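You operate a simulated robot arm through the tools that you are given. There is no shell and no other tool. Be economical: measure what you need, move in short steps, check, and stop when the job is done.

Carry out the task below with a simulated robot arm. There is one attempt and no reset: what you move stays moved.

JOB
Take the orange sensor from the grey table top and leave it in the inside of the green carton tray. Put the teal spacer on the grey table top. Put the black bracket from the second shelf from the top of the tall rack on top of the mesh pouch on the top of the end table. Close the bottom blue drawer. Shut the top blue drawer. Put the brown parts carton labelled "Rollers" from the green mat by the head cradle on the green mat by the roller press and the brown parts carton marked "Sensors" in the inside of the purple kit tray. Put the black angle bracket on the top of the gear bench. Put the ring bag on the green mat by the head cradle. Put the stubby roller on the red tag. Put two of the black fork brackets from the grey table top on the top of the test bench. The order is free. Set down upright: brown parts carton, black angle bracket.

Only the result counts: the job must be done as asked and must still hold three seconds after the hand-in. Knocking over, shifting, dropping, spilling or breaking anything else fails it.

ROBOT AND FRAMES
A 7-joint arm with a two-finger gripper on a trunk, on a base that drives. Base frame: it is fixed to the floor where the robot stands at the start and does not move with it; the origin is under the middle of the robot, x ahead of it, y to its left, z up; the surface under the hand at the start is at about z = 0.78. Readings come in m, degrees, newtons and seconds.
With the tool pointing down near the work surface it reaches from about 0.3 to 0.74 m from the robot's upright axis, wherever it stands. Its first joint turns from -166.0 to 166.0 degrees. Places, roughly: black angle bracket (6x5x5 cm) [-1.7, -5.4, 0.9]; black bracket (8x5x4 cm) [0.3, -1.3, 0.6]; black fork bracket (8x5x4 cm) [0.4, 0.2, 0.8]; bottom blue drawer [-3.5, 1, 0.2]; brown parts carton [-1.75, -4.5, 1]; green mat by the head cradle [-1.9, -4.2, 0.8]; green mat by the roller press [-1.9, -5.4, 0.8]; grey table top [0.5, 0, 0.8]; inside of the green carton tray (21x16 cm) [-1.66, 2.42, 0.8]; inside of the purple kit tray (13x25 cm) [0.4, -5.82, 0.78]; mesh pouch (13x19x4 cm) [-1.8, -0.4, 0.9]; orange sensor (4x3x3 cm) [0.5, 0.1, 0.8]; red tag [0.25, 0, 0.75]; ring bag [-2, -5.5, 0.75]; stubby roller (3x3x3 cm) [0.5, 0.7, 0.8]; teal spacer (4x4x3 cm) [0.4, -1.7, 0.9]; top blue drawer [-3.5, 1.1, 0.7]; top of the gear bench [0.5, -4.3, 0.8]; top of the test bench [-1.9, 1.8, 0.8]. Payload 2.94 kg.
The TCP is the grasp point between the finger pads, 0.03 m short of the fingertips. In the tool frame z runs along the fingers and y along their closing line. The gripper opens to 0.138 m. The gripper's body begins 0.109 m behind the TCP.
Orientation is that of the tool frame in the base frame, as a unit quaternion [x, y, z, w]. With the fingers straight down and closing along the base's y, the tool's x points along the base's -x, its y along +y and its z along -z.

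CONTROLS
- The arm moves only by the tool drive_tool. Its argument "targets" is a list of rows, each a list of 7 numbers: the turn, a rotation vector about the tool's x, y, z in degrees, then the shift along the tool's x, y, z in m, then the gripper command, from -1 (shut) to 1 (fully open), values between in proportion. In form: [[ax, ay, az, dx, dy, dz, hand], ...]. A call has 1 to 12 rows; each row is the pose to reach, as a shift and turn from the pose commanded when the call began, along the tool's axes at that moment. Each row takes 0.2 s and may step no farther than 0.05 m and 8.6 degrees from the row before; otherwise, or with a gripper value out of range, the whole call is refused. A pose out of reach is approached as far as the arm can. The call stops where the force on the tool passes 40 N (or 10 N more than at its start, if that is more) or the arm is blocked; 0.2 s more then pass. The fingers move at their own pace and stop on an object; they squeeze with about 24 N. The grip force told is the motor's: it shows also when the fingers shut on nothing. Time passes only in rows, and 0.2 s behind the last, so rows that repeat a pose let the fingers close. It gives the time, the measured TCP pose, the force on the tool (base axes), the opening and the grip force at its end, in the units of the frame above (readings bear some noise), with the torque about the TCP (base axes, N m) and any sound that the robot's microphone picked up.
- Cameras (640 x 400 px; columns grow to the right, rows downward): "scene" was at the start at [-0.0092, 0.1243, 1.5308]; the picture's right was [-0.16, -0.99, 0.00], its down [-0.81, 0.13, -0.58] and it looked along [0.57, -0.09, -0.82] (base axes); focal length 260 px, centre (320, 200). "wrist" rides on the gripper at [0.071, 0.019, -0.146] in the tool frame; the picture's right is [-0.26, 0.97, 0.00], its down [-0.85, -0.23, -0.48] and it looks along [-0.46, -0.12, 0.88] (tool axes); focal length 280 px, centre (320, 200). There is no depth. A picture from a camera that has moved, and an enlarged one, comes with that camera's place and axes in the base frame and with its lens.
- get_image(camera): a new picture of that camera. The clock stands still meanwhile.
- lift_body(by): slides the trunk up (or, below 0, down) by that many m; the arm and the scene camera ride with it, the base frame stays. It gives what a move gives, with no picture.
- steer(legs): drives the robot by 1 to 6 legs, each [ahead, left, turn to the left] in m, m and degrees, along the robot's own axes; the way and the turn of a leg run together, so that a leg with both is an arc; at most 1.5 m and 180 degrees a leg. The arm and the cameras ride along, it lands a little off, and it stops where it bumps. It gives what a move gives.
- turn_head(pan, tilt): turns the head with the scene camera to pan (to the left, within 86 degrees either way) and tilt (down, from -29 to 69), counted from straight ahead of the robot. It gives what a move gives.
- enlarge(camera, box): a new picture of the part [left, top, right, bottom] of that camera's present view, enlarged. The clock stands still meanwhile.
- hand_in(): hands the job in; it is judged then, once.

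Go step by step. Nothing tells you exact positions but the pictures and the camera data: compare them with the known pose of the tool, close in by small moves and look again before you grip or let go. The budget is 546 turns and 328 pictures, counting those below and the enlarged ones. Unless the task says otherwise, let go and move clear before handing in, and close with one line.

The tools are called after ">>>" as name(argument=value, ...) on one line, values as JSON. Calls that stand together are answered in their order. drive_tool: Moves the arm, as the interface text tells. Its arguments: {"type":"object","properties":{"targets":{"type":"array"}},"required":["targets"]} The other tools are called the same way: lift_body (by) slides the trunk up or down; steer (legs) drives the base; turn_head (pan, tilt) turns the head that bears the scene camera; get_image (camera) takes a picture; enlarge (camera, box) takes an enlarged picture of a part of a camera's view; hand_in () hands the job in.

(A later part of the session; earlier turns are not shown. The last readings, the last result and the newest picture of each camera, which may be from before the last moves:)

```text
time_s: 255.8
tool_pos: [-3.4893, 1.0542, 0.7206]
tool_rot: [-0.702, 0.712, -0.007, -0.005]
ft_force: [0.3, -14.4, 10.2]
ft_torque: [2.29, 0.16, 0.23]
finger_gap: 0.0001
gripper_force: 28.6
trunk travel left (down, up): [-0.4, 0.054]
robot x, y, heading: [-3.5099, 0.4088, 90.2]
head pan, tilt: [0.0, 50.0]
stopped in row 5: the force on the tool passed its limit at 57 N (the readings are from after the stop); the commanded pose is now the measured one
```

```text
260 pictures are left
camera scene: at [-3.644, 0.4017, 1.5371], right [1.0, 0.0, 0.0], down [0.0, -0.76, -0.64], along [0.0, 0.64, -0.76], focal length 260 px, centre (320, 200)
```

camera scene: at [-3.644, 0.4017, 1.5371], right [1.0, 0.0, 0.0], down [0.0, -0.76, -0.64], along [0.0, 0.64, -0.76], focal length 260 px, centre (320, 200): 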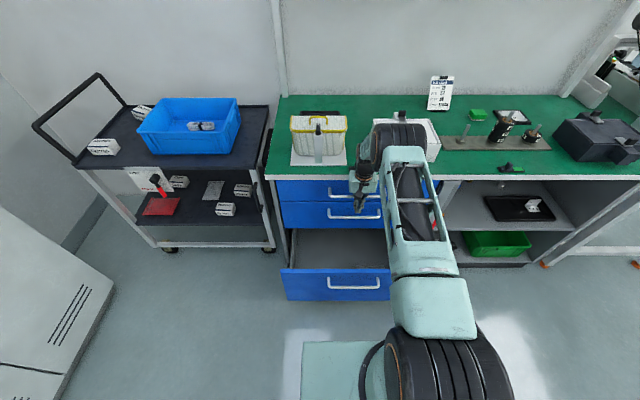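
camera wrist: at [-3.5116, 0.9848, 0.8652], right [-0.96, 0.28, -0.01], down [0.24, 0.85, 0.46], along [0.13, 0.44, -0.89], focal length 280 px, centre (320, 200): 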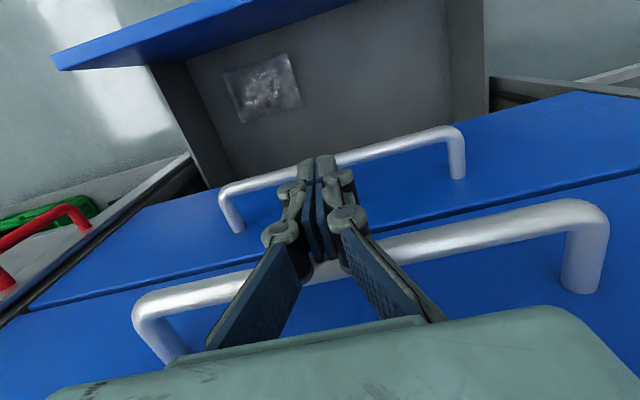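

Top drawer is flush with the middle one. I'll back off and lower the trunk for the bottom drawer.

>>> drive_tool(targets=[[0, 0, 0, 0.04, 0, 0, -1], [0, 0, 0, 0.09, 0, 0, -1], [0, 0, 0, 0.14, 0, 0, -1], [0, 0, 0, 0.19, 0, 0, -1], [0, 0, 0, 0.24, 0, 0, -1], [0, 0, 0, 0.275, 0, 0, -1]])

>>> lift_body(by=-0.2)

>>> get_image(camera="wrist")

>>> get_image(camera="scene")

```text
time_s: 257.2
tool_pos: [-3.493, 0.7787, 0.7215]
tool_rot: [-0.701, 0.713, -0.007, -0.005]
ft_force: [-0.2, 0.1, 0.2]
ft_torque: [-0.01, -0.02, 0.0]
finger_gap: 0.0
gripper_force: 28.8
trunk travel left (down, up): [-0.4, 0.054]
robot x, y, heading: [-3.5127, 0.4076, 90.1]
head pan, tilt: [0.0, 50.0]
```

```text
time_s: 259.4
tool_pos: [-3.4918, 0.7789, 0.521]
tool_rot: [-0.701, 0.713, -0.007, -0.005]
ft_force: [-1.0, 0.3, -0.3]
ft_torque: [0.01, 0.03, -0.01]
finger_gap: 0.0002
gripper_force: 27.8
trunk travel left (down, up): [-0.2, 0.254]
robot x, y, heading: [-3.5082, 0.4066, 90.1]
head pan, tilt: [0.0, 50.0]
```

```text
259 pictures are left
camera wrist: at [-3.515, 0.7107, 0.6674], right [-0.96, 0.28, -0.01], down [0.24, 0.85, 0.46], along [0.13, 0.44, -0.89], focal length 280 px, centre (320, 200)
```

wrist: 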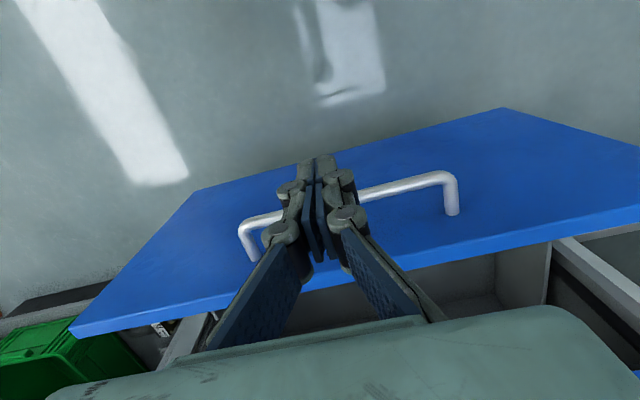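

```text
258 pictures are left
camera scene: at [-3.644, 0.4052, 1.3368], right [1.0, 0.0, 0.0], down [0.0, -0.77, -0.64], along [0.0, 0.64, -0.77], focal length 260 px, centre (320, 200)
```

scene: 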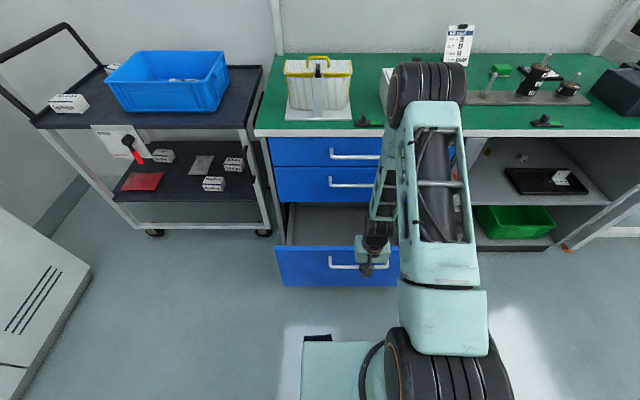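

A vertical hand would hit the middle handle, so I'll tilt the tool 45° forward and push on the face beside the handle.

>>> drive_tool(targets=[[0, -7.5, 0, 0, -0.03, 0, -1], [0, -15, 0, 0, -0.06, 0, -1], [0, -22.5, 0, 0, -0.09, 0, -1], [0, -30, 0, 0, -0.12, 0, -1], [0, -37.5, 0, 0, -0.15, 0, -1], [0, -45, 0, 0, -0.18, 0, -1]])

>>> lift_body(by=-0.17)

>>> get_image(camera="wrist")

>>> get_image(camera="scene")

```text
time_s: 260.8
tool_pos: [-3.315, 0.7777, 0.5213]
tool_rot: [-0.651, 0.66, 0.263, 0.267]
ft_force: [-0.2, 0.9, 0.9]
ft_torque: [-0.03, 0.0, -0.01]
finger_gap: 0.0001
gripper_force: 28.8
trunk travel left (down, up): [-0.2, 0.254]
robot x, y, heading: [-3.5087, 0.408, 90.1]
head pan, tilt: [0.0, 50.0]
```

```text
time_s: 261.3
tool_pos: [-3.3135, 0.7776, 0.5119]
tool_rot: [-0.65, 0.66, 0.264, 0.269]
ft_force: [-1.1, 0.2, 18.6]
ft_torque: [-3.01, 0.34, -0.04]
finger_gap: 0.0
gripper_force: 29.0
trunk travel left (down, up): [-0.186, 0.267]
robot x, y, heading: [-3.5089, 0.4066, 90.3]
head pan, tilt: [0.0, 50.0]
stopped: the force on the tool passed its limit at 87 N (the readings are from after the stop); the commanded pose is now the measured one
```

```text
257 pictures are left
camera wrist: at [-3.3366, 0.6251, 0.5649], right [-0.96, 0.2, 0.18], down [0.23, 0.27, 0.93], along [0.14, 0.94, -0.31], focal length 280 px, centre (320, 200)
```

wrist: 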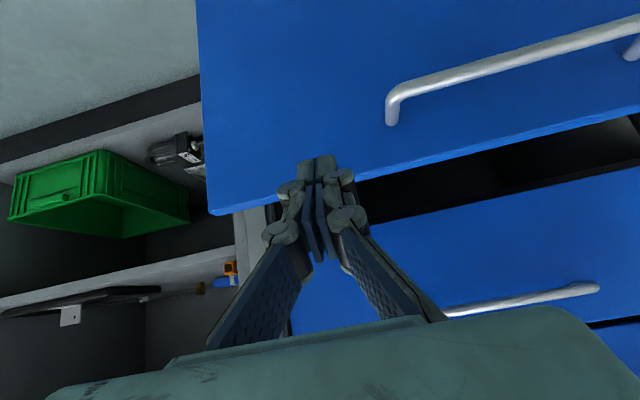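

```text
256 pictures are left
camera scene: at [-3.6443, 0.4048, 1.3233], right [1.0, 0.0, 0.0], down [0.0, -0.77, -0.64], along [0.0, 0.64, -0.77], focal length 260 px, centre (320, 200)
```

scene: 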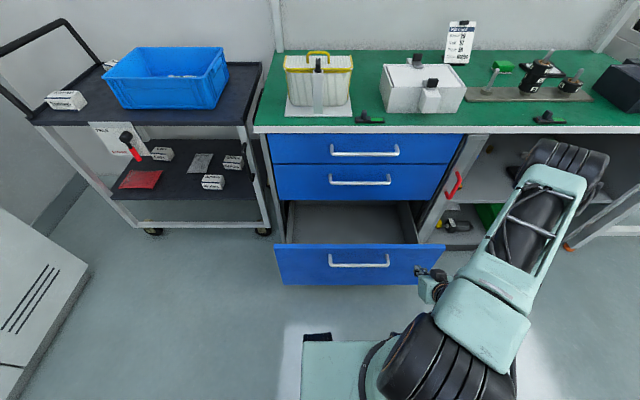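

The camera side of the hand touched the robot's own base. I'll raise slightly, back the robot off, then lower again.

>>> lift_body(by=0.03)

>>> drive_tool(targets=[[0, 0, 0, -0.02, 0, 0.02, -1]])

>>> steer(legs=[[-0.18, 0, 0]])

>>> get_image(camera="scene")

```text
time_s: 262.1
tool_pos: [-3.313, 0.7781, 0.5417]
tool_rot: [-0.65, 0.66, 0.263, 0.268]
ft_force: [-0.1, -0.6, -0.4]
ft_torque: [0.0, 0.0, -0.01]
finger_gap: 0.0
gripper_force: 28.5
trunk travel left (down, up): [-0.216, 0.237]
robot x, y, heading: [-3.5073, 0.4071, 90.2]
head pan, tilt: [0.0, 50.0]
```

```text
time_s: 262.5
tool_pos: [-3.313, 0.8053, 0.541]
tool_rot: [-0.65, 0.661, 0.263, 0.268]
ft_force: [0.4, 0.3, 0.0]
ft_torque: [0.0, 0.01, 0.01]
finger_gap: 0.0001
gripper_force: 28.8
trunk travel left (down, up): [-0.216, 0.237]
robot x, y, heading: [-3.5053, 0.4104, 89.9]
head pan, tilt: [0.0, 50.0]
```

```text
time_s: 264.0
tool_pos: [-3.312, 0.6292, 0.5417]
tool_rot: [-0.648, 0.662, 0.262, 0.27]
ft_force: [0.7, 0.5, 0.2]
ft_torque: [0.02, -0.01, 0.02]
finger_gap: 0.0
gripper_force: 28.4
trunk travel left (down, up): [-0.216, 0.237]
robot x, y, heading: [-3.5115, 0.2291, 89.8]
head pan, tilt: [0.0, 50.0]
```

```text
255 pictures are left
camera scene: at [-3.6442, 0.2293, 1.3532], right [1.0, 0.0, 0.0], down [0.0, -0.77, -0.64], along [0.0, 0.64, -0.77], focal length 260 px, centre (320, 200)
```

scene: 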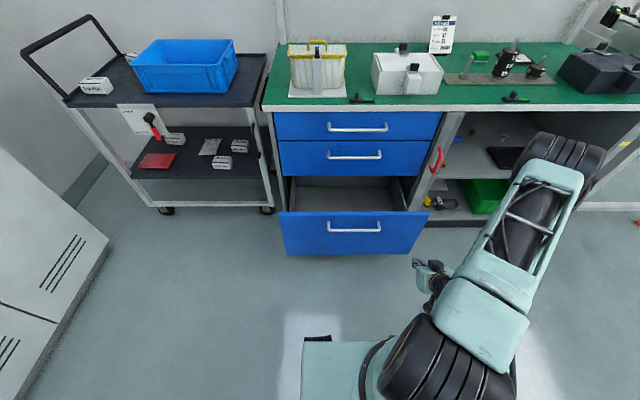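

>>> drive_tool(targets=[[0, 0, 0, -0.03, 0, 0.03, -1], [0, 0, 0, -0.06, 0, 0.06, -1], [0, 0, 0, -0.09, 0, 0.09, -1], [0, 0, 0, -0.113, 0, 0.113, -1]])

>>> lift_body(by=-0.19)

>>> get_image(camera="wrist")

>>> get_image(camera="scene")

```text
time_s: 265.0
tool_pos: [-3.3094, 0.7886, 0.5397]
tool_rot: [-0.648, 0.662, 0.262, 0.27]
ft_force: [-0.2, 0.1, 0.5]
ft_torque: [0.0, 0.0, 0.0]
finger_gap: 0.0003
gripper_force: 28.3
trunk travel left (down, up): [-0.216, 0.237]
robot x, y, heading: [-3.5064, 0.2317, 89.9]
head pan, tilt: [0.0, 50.0]
```

```text
time_s: 267.1
tool_pos: [-3.309, 0.7899, 0.3485]
tool_rot: [-0.648, 0.662, 0.263, 0.27]
ft_force: [-0.6, 0.2, -1.0]
ft_torque: [0.01, 0.03, 0.02]
finger_gap: 0.0001
gripper_force: 28.3
trunk travel left (down, up): [-0.026, 0.427]
robot x, y, heading: [-3.5101, 0.23, 89.5]
head pan, tilt: [0.0, 50.0]
```

```text
254 pictures are left
camera wrist: at [-3.3329, 0.636, 0.4022], right [-0.96, 0.21, 0.18], down [0.23, 0.27, 0.93], along [0.15, 0.94, -0.31], focal length 280 px, centre (320, 200)
```

wrist: 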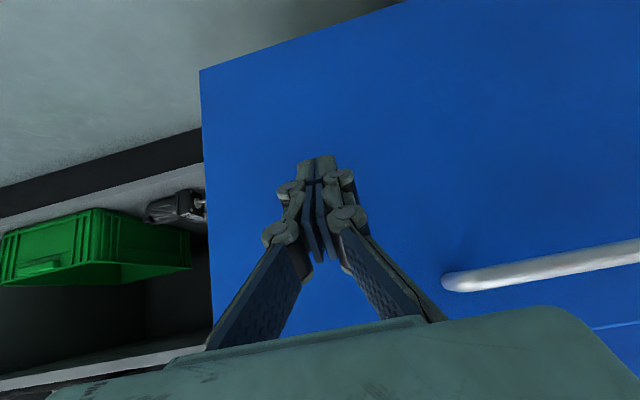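

```text
253 pictures are left
camera scene: at [-3.6442, 0.2292, 1.1633], right [1.0, 0.0, 0.0], down [0.0, -0.77, -0.64], along [0.0, 0.64, -0.77], focal length 260 px, centre (320, 200)
```

scene: 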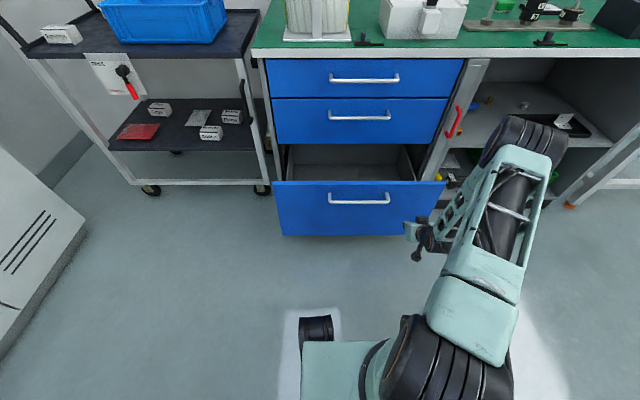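

>>> drive_tool(targets=[[0, 0, 0, -0.02, 0, 0.02, -1], [0, 0, 0, -0.04, 0, 0.04, -1], [0, 0, 0, -0.055, 0, 0.055, -1], [0, 0, 0, -0.07, 0, 0.07, -1], [0, 0, 0, -0.085, 0, 0.085, -1], [0, 0, 0, -0.1, 0, 0.1, -1], [0, 0, 0, -0.115, 0, 0.115, -1], [0, 0, 0, -0.13, 0, 0.13, -1], [0, 0, 0, -0.145, 0, 0.145, -1], [0, 0, 0, -0.16, 0, 0.16, -1], [0, 0, 0, -0.175, 0, 0.175, -1]])

>>> get_image(camera="scene")

```text
time_s: 269.5
tool_pos: [-3.3051, 1.0352, 0.3444]
tool_rot: [-0.649, 0.661, 0.263, 0.269]
ft_force: [-0.6, -0.5, 0.3]
ft_torque: [0.0, -0.03, 0.0]
finger_gap: 0.0002
gripper_force: 28.1
trunk travel left (down, up): [-0.026, 0.427]
robot x, y, heading: [-3.5081, 0.2317, 89.7]
head pan, tilt: [0.0, 50.0]
```

```text
252 pictures are left
camera scene: at [-3.6442, 0.2292, 1.1633], right [1.0, 0.0, 0.0], down [0.0, -0.77, -0.64], along [0.0, 0.64, -0.77], focal length 260 px, centre (320, 200)
```

scene: 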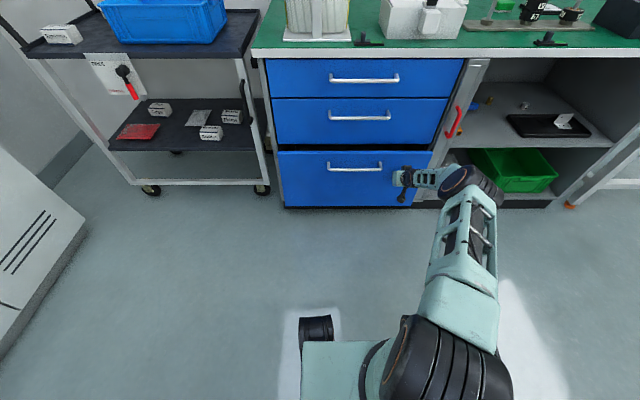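

>>> drive_tool(targets=[[0, 0, 0, -0.012, 0, 0.012, -1], [0, 0, 0, -0.024, 0, 0.024, -1], [0, 0, 0, -0.036, 0, 0.036, -1], [0, 0, 0, -0.048, 0, 0.048, -1], [0, 0, 0, -0.06, 0, 0.06, -1], [0, 0, 0, -0.072, 0, 0.072, -1]])

>>> enlarge(camera="scene", box=[240, 40, 500, 220])

```text
time_s: 270.9
tool_pos: [-3.3139, 1.0875, 0.3589]
tool_rot: [-0.649, 0.661, 0.263, 0.27]
ft_force: [0.2, -0.8, 0.3]
ft_torque: [0.02, 0.0, 0.01]
finger_gap: 0.0
gripper_force: 27.6
out of reach, approached as far as the arm can: row 3, 4, 5, 6
trunk travel left (down, up): [-0.026, 0.427]
robot x, y, heading: [-3.508, 0.2306, 89.8]
head pan, tilt: [0.0, 50.0]
```

```text
2.22 times, centred on (370, 130) of scene
camera zoom: at [-3.6443, 0.229, 1.1633], right [1.0, 0.0, 0.0], down [0.0, -0.77, -0.64], along [0.0, 0.64, -0.77], focal length 578 px, centre (209, 356)
```

zoom: 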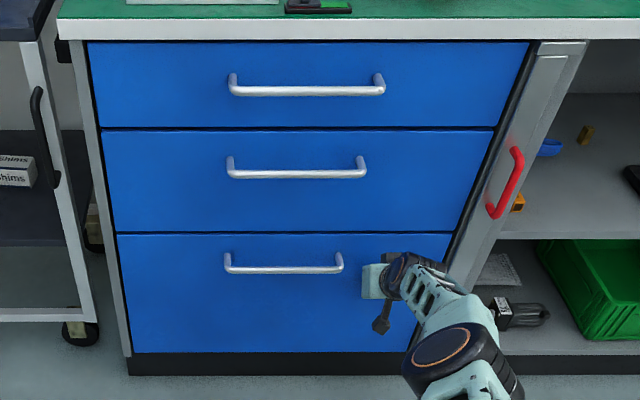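

Looks flush, but the arm ran out of reach without feeling the stop. I'll step closer and press to confirm.

>>> drive_tool(targets=[[0, 0, 0, 0.03, 0, -0.03, -1], [0, 0, 0, 0.06, 0, -0.06, -1]])

>>> steer(legs=[[0.06, 0, 0]])

>>> drive_tool(targets=[[0, 0, 0, -0.015, 0, 0.015, -1], [0, 0, 0, -0.027, 0, 0.027, -1], [0, 0, 0, -0.039, 0, 0.039, -1], [0, 0, 0, -0.05, 0, 0.05, -1], [0, 0, 0, -0.06, 0, 0.06, -1]])

```text
time_s: 271.5
tool_pos: [-3.3138, 1.0019, 0.3597]
tool_rot: [-0.648, 0.662, 0.262, 0.269]
ft_force: [-0.1, -0.4, -0.4]
ft_torque: [0.0, 0.0, 0.02]
finger_gap: 0.0
gripper_force: 29.1
trunk travel left (down, up): [-0.026, 0.427]
robot x, y, heading: [-3.5089, 0.2326, 89.8]
head pan, tilt: [0.0, 50.0]
```

```text
time_s: 272.4
tool_pos: [-3.3152, 1.0604, 0.3601]
tool_rot: [-0.649, 0.661, 0.263, 0.269]
ft_force: [0.3, 0.0, 0.3]
ft_torque: [0.01, 0.02, 0.03]
finger_gap: 0.0002
gripper_force: 28.4
trunk travel left (down, up): [-0.026, 0.427]
robot x, y, heading: [-3.5062, 0.2877, 89.9]
head pan, tilt: [0.0, 50.0]
```

```text
time_s: 273.1
tool_pos: [-3.3148, 1.0904, 0.3506]
tool_rot: [-0.651, 0.665, 0.255, 0.261]
ft_force: [-1.2, -1.6, -0.8]
ft_torque: [-0.1, -0.02, -0.02]
finger_gap: 0.0
gripper_force: 28.6
trunk travel left (down, up): [-0.026, 0.427]
robot x, y, heading: [-3.5073, 0.2902, 89.7]
head pan, tilt: [0.0, 50.0]
stopped in row 3: the force on the tool passed its limit at 83 N (the readings are from after the stop); the commanded pose is now the measured one
```

Both drawers are shut. Retract, raise the trunk and straighten the tool.

>>> drive_tool(targets=[[0, 0, 0, 0.03, 0, -0.03, -1], [0, 0, 0, 0.06, 0, -0.06, -1], [0, 0, 0, 0.09, 0, -0.09, -1], [0, 0, 0, 0.12, 0, -0.12, -1], [0, 0, 0, 0.15, 0, -0.15, -1]])

>>> lift_body(by=0.4)

>>> drive_tool(targets=[[0, 7.5, 0, 0, 0.02, 0, -1], [0, 15, 0, 0, 0.04, 0, -1], [0, 22.5, 0, 0, 0.06, 0, -1], [0, 30, 0, 0, 0.08, 0, -1], [0, 37.5, 0, 0, 0.1, 0, -1], [0, 45, 0, 0, 0.1, 0, -1], [0, 45, 0, -0.02, 0.1, -0.02, -1], [0, 45, 0, -0.05, 0.1, -0.05, -1], [0, 45, 0, -0.08, 0.1, -0.08, -1], [0, 45, 0, -0.11, 0.1, -0.11, -1], [0, 45, 0, -0.14, 0.1, -0.14, -1]])

>>> get_image(camera="scene")

```text
time_s: 274.3
tool_pos: [-3.3186, 0.8797, 0.3599]
tool_rot: [-0.652, 0.664, 0.257, 0.262]
ft_force: [-1.4, 0.6, -0.2]
ft_torque: [0.02, 0.01, 0.01]
finger_gap: 0.0
gripper_force: 28.4
trunk travel left (down, up): [-0.026, 0.427]
robot x, y, heading: [-3.5109, 0.2842, 89.8]
head pan, tilt: [0.0, 50.0]
```

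```text
time_s: 278.1
tool_pos: [-3.3192, 0.8794, 0.7597]
tool_rot: [-0.651, 0.665, 0.256, 0.261]
ft_force: [-0.5, -0.2, -0.5]
ft_torque: [0.0, -0.03, 0.02]
finger_gap: 0.0
gripper_force: 28.5
trunk travel left (down, up): [-0.426, 0.027]
robot x, y, heading: [-3.5136, 0.2892, 89.8]
head pan, tilt: [0.0, 50.0]
```

```text
time_s: 280.5
tool_pos: [-3.4231, 0.8889, 0.9603]
tool_rot: [-0.7, 0.714, -0.013, -0.014]
ft_force: [1.5, -0.9, -0.3]
ft_torque: [0.02, 0.0, -0.01]
finger_gap: 0.0
gripper_force: 28.8
trunk travel left (down, up): [-0.426, 0.027]
robot x, y, heading: [-3.5073, 0.2932, 89.7]
head pan, tilt: [0.0, 50.0]
```

```text
250 pictures are left
camera scene: at [-3.6441, 0.2874, 1.5632], right [1.0, 0.0, 0.0], down [0.0, -0.77, -0.64], along [0.0, 0.64, -0.77], focal length 260 px, centre (320, 200)
```

scene: 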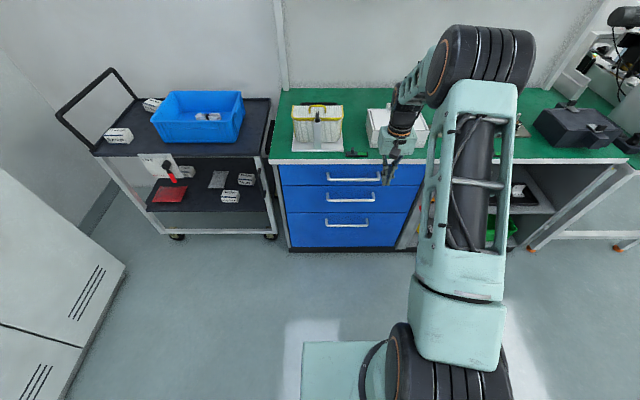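

>>> drive_tool(targets=[[0, -2.1, 0, 0.04, 0, -0.02, -1], [0, -2.1, 0, 0.08, 0, -0.04, -1], [0, -2.1, 0, 0.12, 0, -0.06, -1], [0, -2.1, 0, 0.16, 0, -0.08, -1], [0, -2.1, 0, 0.2, 0, -0.09, -1], [0, -2.1, 0, 0.24, 0.04, -0.09, -1]])

>>> steer(legs=[[0, 0, -90], [0, 0.31, 0], [1.3, 0, 0], [1.3, 0, 0]])

>>> turn_head(pan=-45, tilt=30)

>>> get_image(camera="scene")

```text
refused: row 6 steps farther than a row can; nothing moved
```

```text
time_s: 300.0
tool_pos: [-0.272, 0.5485, 0.9596]
tool_rot: [-0.001, 1.0, 0.0, -0.017]
ft_force: [0.1, -0.2, -0.2]
ft_torque: [0.02, 0.02, -0.04]
finger_gap: 0.0
gripper_force: 28.5
trunk travel left (down, up): [-0.426, 0.027]
robot x, y, heading: [-0.8722, 0.6227, 1.1]
head pan, tilt: [0.0, 50.0]
```

```text
time_s: 301.1
tool_pos: [-0.2721, 0.5491, 0.9584]
tool_rot: [-0.002, 1.0, 0.0, -0.018]
ft_force: [-0.7, 0.3, -1.0]
ft_torque: [0.03, 0.0, -0.01]
finger_gap: 0.0
gripper_force: 28.3
trunk travel left (down, up): [-0.426, 0.027]
robot x, y, heading: [-0.8765, 0.6238, 1.2]
head pan, tilt: [-45.0, 30.0]
```

```text
249 pictures are left
camera scene: at [-0.8918, 0.6922, 1.5927], right [-0.69, -0.72, 0.0], down [-0.36, 0.35, -0.87], along [0.62, -0.6, -0.5], focal length 260 px, centre (320, 200)
```

scene: 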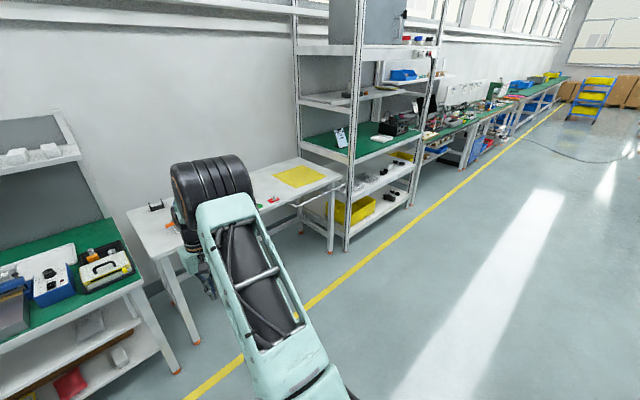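

>>> enlarge(camera="scene", box=[280, 0, 460, 250])

>>> drive_tool(targets=[[0, -2, 0, 0.04, 0, -0.02, -1], [0, -2, 0, 0.08, 0, -0.04, -1], [0, -2, 0, 0.12, 0, -0.06, -1], [0, -2, 0, 0.16, 0, -0.08, -1], [0, -2, 0, 0.2, 0, -0.09, -1], [0, -2, 0, 0.24, 0, -0.09, -1]])

>>> steer(legs=[[0, -0.9, -1], [0, -0.9, 0]])

>>> turn_head(pan=-20, tilt=35)

>>> get_image(camera="scene")

```text
1.60 times, centred on (370, 125) of scene
camera zoom: at [-0.8918, 0.6922, 1.5927], right [-0.69, -0.72, 0.0], down [-0.36, 0.35, -0.87], along [0.62, -0.6, -0.5], focal length 416 px, centre (240, 320)
```

zoom: 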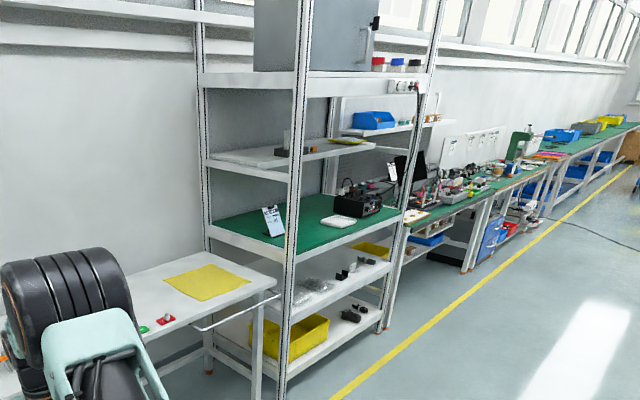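

```text
time_s: 302.5
tool_pos: [-0.5121, 0.5489, 1.054]
tool_rot: [-0.001, 1.0, -0.001, 0.001]
ft_force: [-0.1, 0.3, 0.5]
ft_torque: [-0.02, -0.02, 0.0]
finger_gap: 0.0
gripper_force: 28.9
trunk travel left (down, up): [-0.426, 0.027]
robot x, y, heading: [-0.8751, 0.6215, 1.2]
head pan, tilt: [-45.0, 30.0]
```

```text
time_s: 318.6
tool_pos: [-0.4987, -1.2568, 1.0536]
tool_rot: [0.005, 1.0, 0.0, 0.0]
ft_force: [1.2, -0.5, 0.3]
ft_torque: [-0.02, -0.01, 0.05]
finger_gap: 0.0
gripper_force: 28.1
trunk travel left (down, up): [-0.426, 0.027]
robot x, y, heading: [-0.8619, -1.1775, 0.3]
head pan, tilt: [-45.0, 30.0]
```

```text
time_s: 319.5
tool_pos: [-0.4997, -1.2577, 1.0536]
tool_rot: [0.004, 1.0, 0.0, -0.002]
ft_force: [0.3, -0.8, -0.2]
ft_torque: [0.0, -0.03, 0.02]
finger_gap: 0.0002
gripper_force: 28.6
trunk travel left (down, up): [-0.426, 0.027]
robot x, y, heading: [-0.8586, -1.1784, 0.3]
head pan, tilt: [-20.0, 35.0]
```

```text
247 pictures are left
camera scene: at [-0.8591, -1.0742, 1.585], right [-0.34, -0.94, 0.0], down [-0.54, 0.19, -0.82], along [0.77, -0.27, -0.57], focal length 260 px, centre (320, 200)
```

scene: 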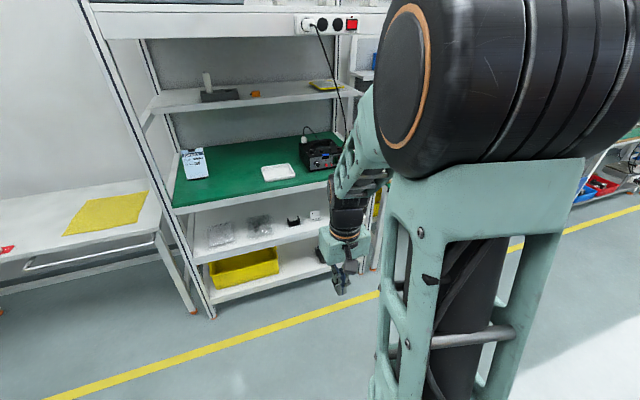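

The black bracket sits on the white shelf below the green one, near (0.33, -1.32, 0.6). I'll come closer for a better look.

>>> steer(legs=[[0.3, -0.1, 0]])

>>> lift_body(by=-0.25)

>>> turn_head(pan=-5, tilt=40)

>>> get_image(camera="scene")

>>> get_image(camera="wrist")

```text
time_s: 321.6
tool_pos: [-0.2015, -1.3542, 1.0549]
tool_rot: [0.003, 1.0, 0.0, -0.002]
ft_force: [0.4, 0.6, 0.6]
ft_torque: [0.04, -0.01, 0.04]
finger_gap: 0.0
gripper_force: 28.6
trunk travel left (down, up): [-0.426, 0.027]
robot x, y, heading: [-0.5593, -1.2771, 0.3]
head pan, tilt: [-20.0, 35.0]
```

```text
time_s: 324.2
tool_pos: [-0.1999, -1.3554, 0.8035]
tool_rot: [0.003, 1.0, 0.0, 0.0]
ft_force: [-0.6, 0.0, 0.0]
ft_torque: [-0.02, 0.04, -0.01]
finger_gap: 0.0
gripper_force: 28.3
trunk travel left (down, up): [-0.176, 0.277]
robot x, y, heading: [-0.5602, -1.2798, 0.5]
head pan, tilt: [-20.0, 35.0]
```

```text
time_s: 325.0
tool_pos: [-0.1998, -1.3551, 0.8037]
tool_rot: [0.003, 1.0, 0.0, -0.002]
ft_force: [0.3, -0.2, -0.4]
ft_torque: [0.05, 0.02, 0.01]
finger_gap: 0.0001
gripper_force: 28.7
trunk travel left (down, up): [-0.176, 0.277]
robot x, y, heading: [-0.5589, -1.2797, 0.5]
head pan, tilt: [-5.0, 40.0]
```

```text
246 pictures are left
camera scene: at [-0.5592, -1.1503, 1.3274], right [-0.08, -1.0, 0.0], down [-0.64, 0.05, -0.77], along [0.76, -0.06, -0.64], focal length 260 px, centre (320, 200)
```

scene: 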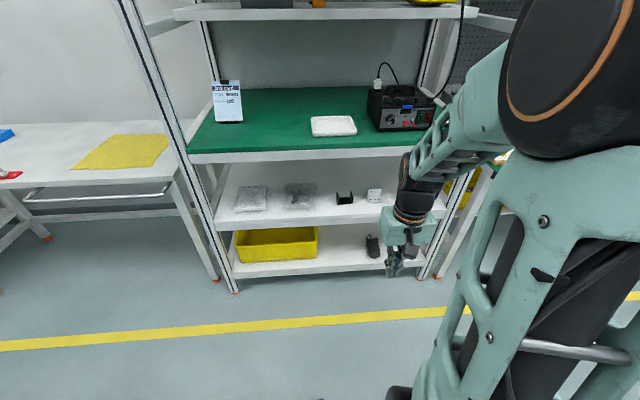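

```text
245 pictures are left
camera wrist: at [-0.2717, -1.3358, 0.9487], right [0.27, 0.96, 0.0], down [0.85, -0.24, 0.47], along [0.46, -0.13, -0.88], focal length 280 px, centre (320, 200)
```

wrist: 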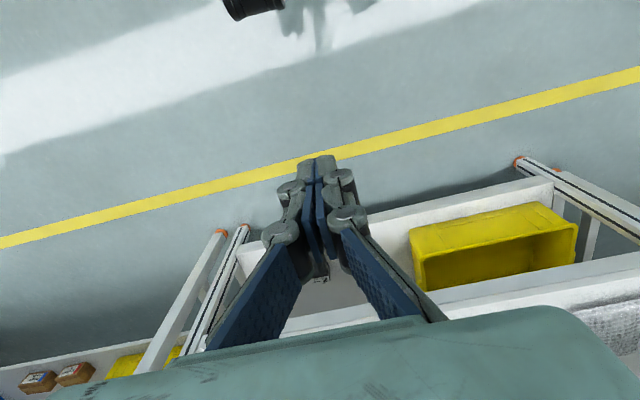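

>>> enlarge(camera="scene", box=[220, 140, 480, 290])

>>> enlarge(camera="scene", box=[310, 170, 400, 226])

```text
2.46 times, centred on (350, 215) of scene
camera zoom: at [-0.5592, -1.1503, 1.3274], right [-0.08, -1.0, 0.0], down [-0.64, 0.05, -0.77], along [0.76, -0.06, -0.64], focal length 640 px, centre (246, 163)
```

zoom: 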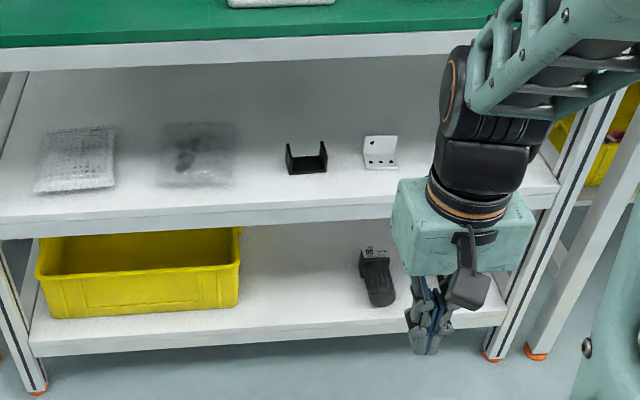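

```text
7.11 times, centred on (355, 198) of scene
camera zoom: at [-0.5592, -1.1503, 1.3274], right [-0.08, -1.0, 0.0], down [-0.64, 0.05, -0.77], along [0.76, -0.06, -0.64], focal length 1850 px, centre (71, 214)
```

zoom: 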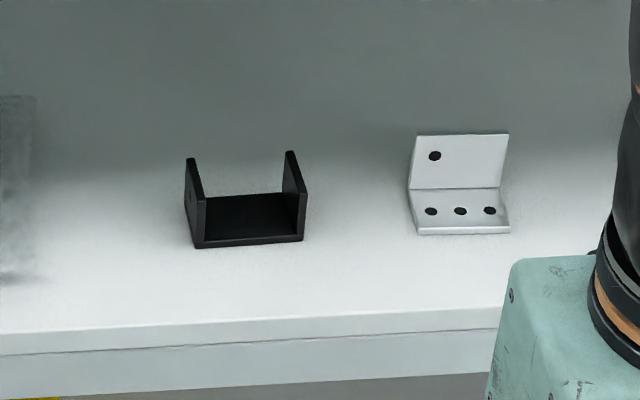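

The bracket stands plate-down at about (0.334, -1.333), shelf at z≈0.565. I'll approach with the tool tilted 60° forward, closing along y.

>>> steer(legs=[[0.2, 0, 0]])

>>> drive_tool(targets=[[0, -7.5, 0, 0, 0.005, 0.01, 0], [0, -15, 0, 0, 0.01, 0.02, 0.5], [0, -22.5, 0, 0, 0.015, 0.03, 0.5], [0, -30, 0, 0, 0.02, 0.04, 0.5], [0, -37.5, 0, 0, 0.022, 0.05, 0.5], [0, -45, 0, 0, 0.022, 0.06, 0.5], [0, -52.5, 0, 0, 0.022, 0.08, 0.5], [0, -60, 0, 0, 0.022, 0.1, 0.5]])

>>> get_image(camera="wrist")

>>> get_image(camera="scene")

```text
time_s: 326.6
tool_pos: [-0.0031, -1.3534, 0.8056]
tool_rot: [0.006, 1.0, 0.0, -0.001]
ft_force: [0.2, 0.4, 0.1]
ft_torque: [-0.02, -0.01, 0.02]
finger_gap: 0.0
gripper_force: 28.9
trunk travel left (down, up): [-0.176, 0.277]
robot x, y, heading: [-0.365, -1.2804, 0.4]
head pan, tilt: [-5.0, 40.0]
```

```text
time_s: 328.4
tool_pos: [0.0571, -1.3852, 0.6317]
tool_rot: [0.003, 0.856, -0.006, 0.517]
ft_force: [-7.1, -1.4, -6.8]
ft_torque: [0.01, -1.22, 0.07]
finger_gap: 0.1035
gripper_force: 0.0
out of reach, approached as far as the arm can: row 3, 4, 5, 6, 7, 8
trunk travel left (down, up): [-0.176, 0.277]
robot x, y, heading: [-0.3661, -1.2799, 0.3]
head pan, tilt: [-5.0, 40.0]
```

```text
242 pictures are left
camera wrist: at [-0.1066, -1.3639, 0.635], right [0.13, 0.97, 0.22], down [-0.03, -0.22, 0.97], along [0.99, -0.14, 0.0], focal length 280 px, centre (320, 200)
```

wrist: 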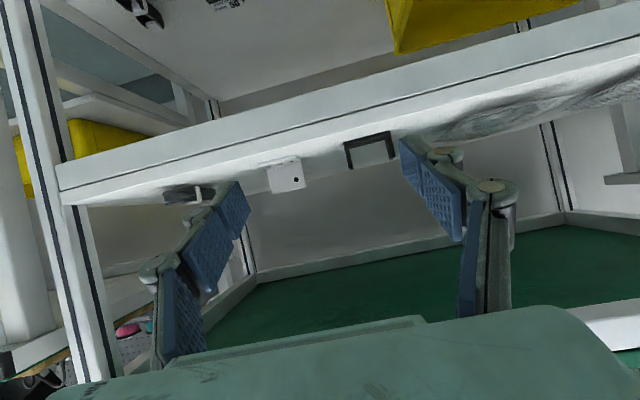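

```text
241 pictures are left
camera scene: at [-0.3611, -1.1493, 1.3274], right [-0.08, -1.0, 0.0], down [-0.64, 0.05, -0.77], along [0.76, -0.06, -0.64], focal length 260 px, centre (320, 200)
```

scene: 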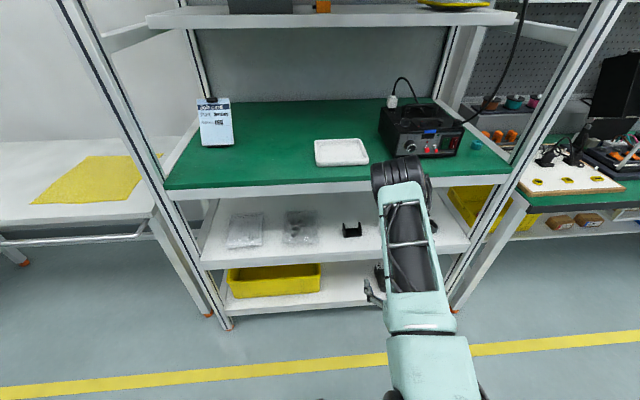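

>>> drive_tool(targets=[[0, 0, 0, -0.01, 0.017, 0.03, 0.4], [0, 0, 0, -0.02, 0.035, 0.065, 0.4], [0, 0, 0, -0.029, 0.052, 0.097, 0.4]])

>>> get_image(camera="wrist")

```text
time_s: 329.2
tool_pos: [0.1376, -1.362, 0.6]
tool_rot: [0.0, 0.867, 0.01, 0.498]
ft_force: [0.3, -1.0, -0.7]
ft_torque: [-0.01, 0.02, 0.01]
finger_gap: 0.0968
gripper_force: 0.1
out of reach, approached as far as the arm can: row 2, 3
trunk travel left (down, up): [-0.176, 0.277]
robot x, y, heading: [-0.3668, -1.2745, 0.0]
head pan, tilt: [-5.0, 40.0]
```

```text
240 pictures are left
camera wrist: at [-0.0253, -1.3455, 0.6114], right [0.12, 0.96, 0.24], down [0.02, -0.25, 0.97], along [0.99, -0.11, -0.05], focal length 280 px, centre (320, 200)
```

wrist: 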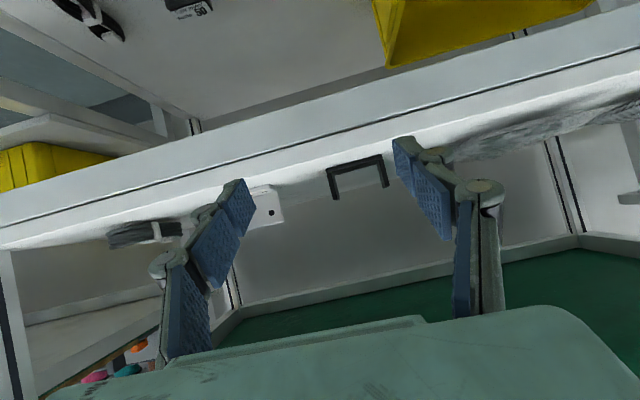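

>>> steer(legs=[[-0.15, 0, 0]])

>>> drive_tool(targets=[[0, 0, 0, -0.02, 0.01, 0.035, 0.4], [0, 0, 0, -0.04, 0.02, 0.07, 0.4], [0, 0, 0, -0.06, 0.028, 0.105, 0.4], [0, 0, 0, -0.08, 0.028, 0.14, 0.4]])

>>> get_image(camera="wrist")

```text
time_s: 330.6
tool_pos: [-0.0124, -1.3645, 0.5997]
tool_rot: [0.0, 0.867, 0.01, 0.498]
ft_force: [0.2, -0.4, 0.4]
ft_torque: [-0.03, -0.01, -0.02]
finger_gap: 0.0965
gripper_force: 0.1
trunk travel left (down, up): [-0.176, 0.277]
robot x, y, heading: [-0.5161, -1.2776, 0.3]
head pan, tilt: [-5.0, 40.0]
```

```text
time_s: 331.6
tool_pos: [0.1485, -1.3557, 0.6005]
tool_rot: [-0.006, 0.868, 0.02, 0.496]
ft_force: [0.0, 0.2, 0.2]
ft_torque: [-0.04, -0.01, -0.04]
finger_gap: 0.0968
gripper_force: 0.0
out of reach, approached as far as the arm can: row 1, 2, 3, 4
trunk travel left (down, up): [-0.176, 0.277]
robot x, y, heading: [-0.5133, -1.2763, 0.3]
head pan, tilt: [-5.0, 40.0]
```

```text
239 pictures are left
camera wrist: at [-0.0142, -1.3411, 0.6133], right [0.1, 0.96, 0.25], down [0.03, -0.26, 0.97], along [0.99, -0.09, -0.05], focal length 280 px, centre (320, 200)
```

wrist: 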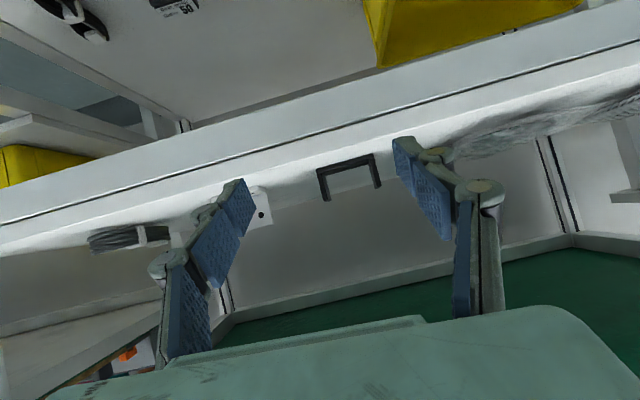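

>>> steer(legs=[[0, 0.024, 0]])

>>> drive_tool(targets=[[0, 0, 0, -0.02, 0, 0.035, 0.3], [0, 0, 0, -0.04, 0, 0.07, 0.3]])

>>> get_image(camera="wrist")

```text
time_s: 332.5
tool_pos: [0.1475, -1.3305, 0.6009]
tool_rot: [-0.005, 0.868, 0.019, 0.497]
ft_force: [-0.7, 0.0, -0.2]
ft_torque: [0.02, -0.01, 0.04]
finger_gap: 0.0966
gripper_force: 0.1
trunk travel left (down, up): [-0.176, 0.277]
robot x, y, heading: [-0.516, -1.2555, 0.3]
head pan, tilt: [-5.0, 40.0]
```

```text
time_s: 333.1
tool_pos: [0.2285, -1.3291, 0.5995]
tool_rot: [-0.005, 0.868, 0.019, 0.496]
ft_force: [-0.1, -0.1, -1.2]
ft_torque: [-0.01, 0.04, 0.07]
finger_gap: 0.0896
gripper_force: 0.1
trunk travel left (down, up): [-0.176, 0.277]
robot x, y, heading: [-0.5157, -1.2556, 0.4]
head pan, tilt: [-5.0, 40.0]
```

```text
238 pictures are left
camera wrist: at [0.0655, -1.3146, 0.6121], right [0.11, 0.96, 0.25], down [0.03, -0.26, 0.97], along [0.99, -0.1, -0.05], focal length 280 px, centre (320, 200)
```

wrist: 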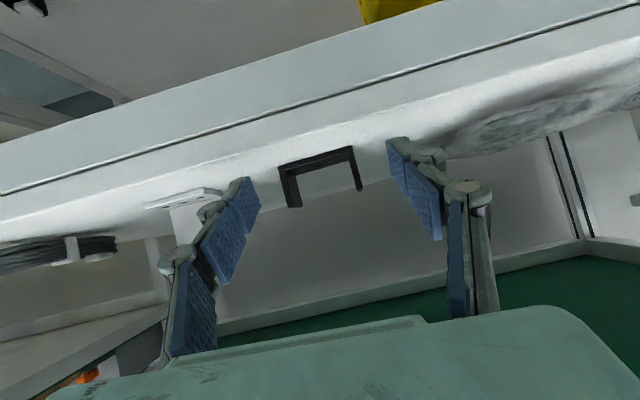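

>>> drive_tool(targets=[[0, 0, 0, -0.017, -0.001, 0.031, 0.3], [0, 0, 0, -0.034, -0.002, 0.062, 0.3]])

>>> get_image(camera="wrist")

```text
time_s: 333.7
tool_pos: [0.3, -1.3269, 0.5971]
tool_rot: [-0.007, 0.868, 0.02, 0.496]
ft_force: [-0.2, -0.5, 0.1]
ft_torque: [-0.01, 0.06, -0.03]
finger_gap: 0.0898
gripper_force: 0.0
trunk travel left (down, up): [-0.176, 0.277]
robot x, y, heading: [-0.5171, -1.2564, 0.3]
head pan, tilt: [-5.0, 40.0]
```

```text
237 pictures are left
camera wrist: at [0.1372, -1.3144, 0.6094], right [0.11, 0.96, 0.25], down [0.03, -0.26, 0.97], along [0.99, -0.09, -0.05], focal length 280 px, centre (320, 200)
```

wrist: 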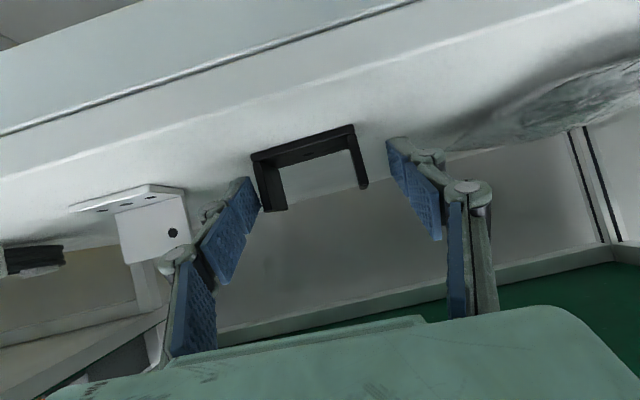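

>>> drive_tool(targets=[[0, 0, 0, 0, -0.007, 0, 0.3], [0, 0, 0, -0.008, -0.007, 0.014, 0.3], [0, 0, 0, -0.016, -0.007, 0.027, 0.3]])

>>> get_image(camera="wrist")

```text
time_s: 334.5
tool_pos: [0.3315, -1.3342, 0.5967]
tool_rot: [-0.006, 0.868, 0.02, 0.496]
ft_force: [-0.1, -0.1, 0.2]
ft_torque: [0.02, 0.03, -0.01]
finger_gap: 0.0896
gripper_force: 0.1
trunk travel left (down, up): [-0.176, 0.277]
robot x, y, heading: [-0.5127, -1.2543, 0.2]
head pan, tilt: [-5.0, 40.0]
```

```text
236 pictures are left
camera wrist: at [0.1679, -1.3204, 0.6093], right [0.11, 0.96, 0.25], down [0.03, -0.26, 0.97], along [0.99, -0.1, -0.05], focal length 280 px, centre (320, 200)
```

wrist: 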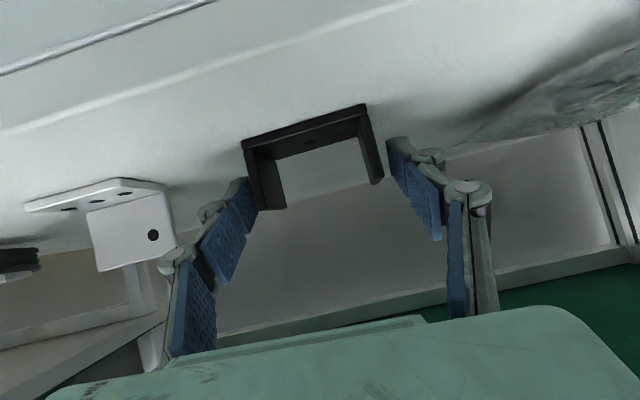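

>>> drive_tool(targets=[[0, 0, 0, 0, -0.004, 0, 0.3], [0, 0, 0, 0, -0.004, 0, 0.1], [0, 0, 0, 0, -0.004, 0, -0.1], [0, 0, 0, 0, -0.004, 0, -0.5], [0, 0, 0, 0, -0.004, 0, -1]])

>>> get_image(camera="wrist")

```text
time_s: 335.7
tool_pos: [0.332, -1.338, 0.5977]
tool_rot: [-0.005, 0.868, 0.019, 0.496]
ft_force: [0.7, 0.7, 1.1]
ft_torque: [-0.05, -0.03, 0.0]
finger_gap: 0.0698
gripper_force: 24.2
trunk travel left (down, up): [-0.176, 0.277]
robot x, y, heading: [-0.5163, -1.2544, -0.1]
head pan, tilt: [-5.0, 40.0]
```

```text
235 pictures are left
camera wrist: at [0.1681, -1.3244, 0.6097], right [0.1, 0.96, 0.25], down [0.03, -0.26, 0.97], along [0.99, -0.09, -0.05], focal length 280 px, centre (320, 200)
```

wrist: 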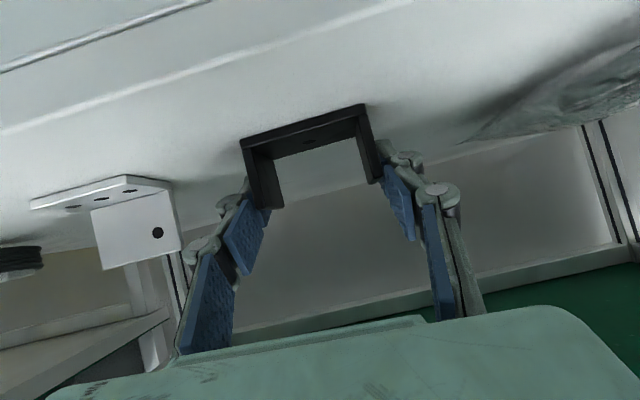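

Gripped. Lift 3 cm and back the robot straight out.

>>> drive_tool(targets=[[0, 0, 0, -0.013, 0, -0.0075, -1], [0, 0, 0, -0.03, 0, -0.018, -1]])

>>> steer(legs=[[-0.4, 0, 0]])

>>> lift_body(by=0.25)

>>> get_image(camera="wrist")

```text
time_s: 336.3
tool_pos: [0.3299, -1.3385, 0.6331]
tool_rot: [-0.005, 0.869, 0.02, 0.495]
ft_force: [0.3, 0.0, -1.5]
ft_torque: [-0.01, -0.03, -0.01]
finger_gap: 0.0696
gripper_force: 24.3
trunk travel left (down, up): [-0.176, 0.277]
robot x, y, heading: [-0.511, -1.2536, 0.1]
head pan, tilt: [-5.0, 40.0]
```

```text
time_s: 338.8
tool_pos: [-0.0692, -1.345, 0.6326]
tool_rot: [-0.004, 0.868, 0.019, 0.496]
ft_force: [0.4, -1.2, -1.8]
ft_torque: [-0.03, -0.01, 0.0]
finger_gap: 0.0697
gripper_force: 23.8
trunk travel left (down, up): [-0.176, 0.277]
robot x, y, heading: [-0.9176, -1.2516, -0.1]
head pan, tilt: [-5.0, 40.0]
```

```text
time_s: 341.3
tool_pos: [-0.0698, -1.3429, 0.8829]
tool_rot: [-0.002, 0.868, 0.017, 0.496]
ft_force: [0.1, 0.2, -1.5]
ft_torque: [0.01, -0.02, -0.01]
finger_gap: 0.0696
gripper_force: 24.6
trunk travel left (down, up): [-0.426, 0.027]
robot x, y, heading: [-0.9168, -1.2529, 0.2]
head pan, tilt: [-5.0, 40.0]
```

```text
234 pictures are left
camera wrist: at [-0.2335, -1.329, 0.8946], right [0.11, 0.96, 0.25], down [0.03, -0.26, 0.97], along [0.99, -0.1, -0.05], focal length 280 px, centre (320, 200)
```

wrist: 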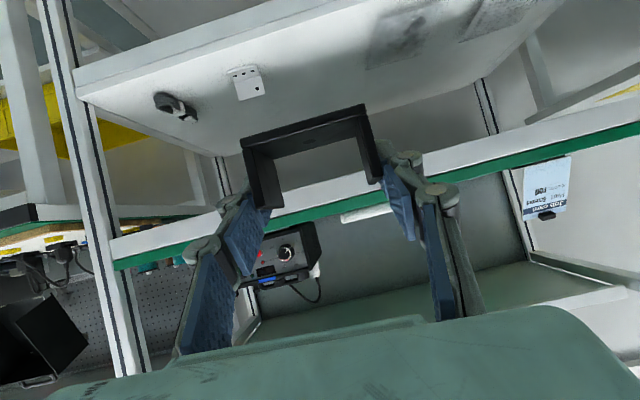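

>>> drive_tool(targets=[[0, 0, 0, -0.034, 0, -0.02, -1], [0, 0, 0, -0.068, 0, -0.04, -1], [0, 0, 0, -0.103, 0, -0.061, -1], [0, 0, 0, -0.12, 0, -0.071, -1]])

>>> steer(legs=[[0.12, 0.45, 0], [0, 0.43, 0], [0, 0, 180]])

>>> turn_head(pan=0, tilt=35)

>>> get_image(camera="scene")

>>> get_image(camera="wrist")

```text
time_s: 342.3
tool_pos: [-0.0703, -1.346, 1.0251]
tool_rot: [-0.003, 0.868, 0.018, 0.496]
ft_force: [-0.8, 0.3, -0.8]
ft_torque: [-0.01, 0.04, -0.01]
finger_gap: 0.0693
gripper_force: 24.5
trunk travel left (down, up): [-0.426, 0.027]
robot x, y, heading: [-0.9131, -1.2539, 0.1]
head pan, tilt: [-5.0, 40.0]
```

```text
time_s: 357.9
tool_pos: [-1.6327, -0.2579, 1.024]
tool_rot: [0.868, -0.017, -0.497, 0.007]
ft_force: [-0.5, 0.5, -1.1]
ft_torque: [0.01, -0.02, 0.0]
finger_gap: 0.0693
gripper_force: 23.9
trunk travel left (down, up): [-0.426, 0.027]
robot x, y, heading: [-0.7928, -0.3908, 177.6]
head pan, tilt: [-5.0, 40.0]
```

```text
time_s: 358.5
tool_pos: [-1.6327, -0.2589, 1.0228]
tool_rot: [0.867, -0.016, -0.497, 0.007]
ft_force: [0.2, 0.4, -1.7]
ft_torque: [0.01, -0.02, 0.03]
finger_gap: 0.0696
gripper_force: 23.8
trunk travel left (down, up): [-0.426, 0.027]
robot x, y, heading: [-0.7938, -0.3922, 177.4]
head pan, tilt: [0.0, 35.0]
```

```text
233 pictures are left
camera scene: at [-0.8082, -0.5238, 1.5849], right [0.05, 1.0, 0.0], down [0.57, -0.03, -0.82], along [-0.82, 0.04, -0.57], focal length 260 px, centre (320, 200)
```

scene: 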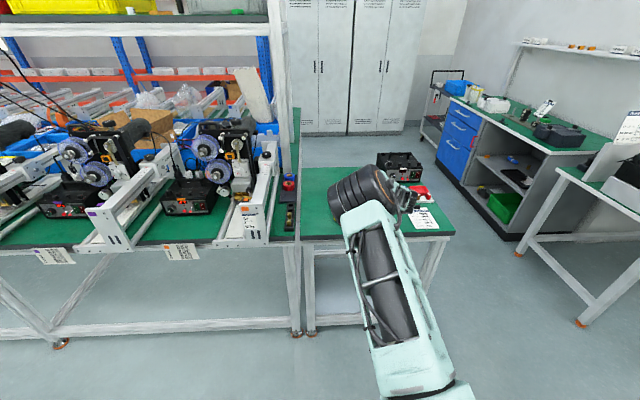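

```text
232 pictures are left
camera wrist: at [-1.473, -0.2817, 1.0356], right [-0.15, -0.96, 0.25], down [-0.02, 0.26, 0.97], along [-0.99, 0.14, -0.05], focal length 280 px, centre (320, 200)
```

wrist: 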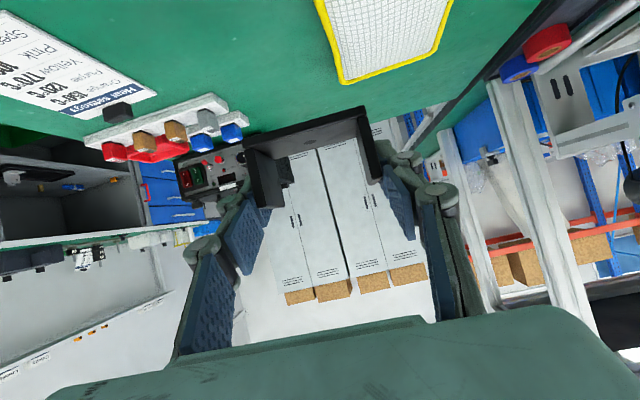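

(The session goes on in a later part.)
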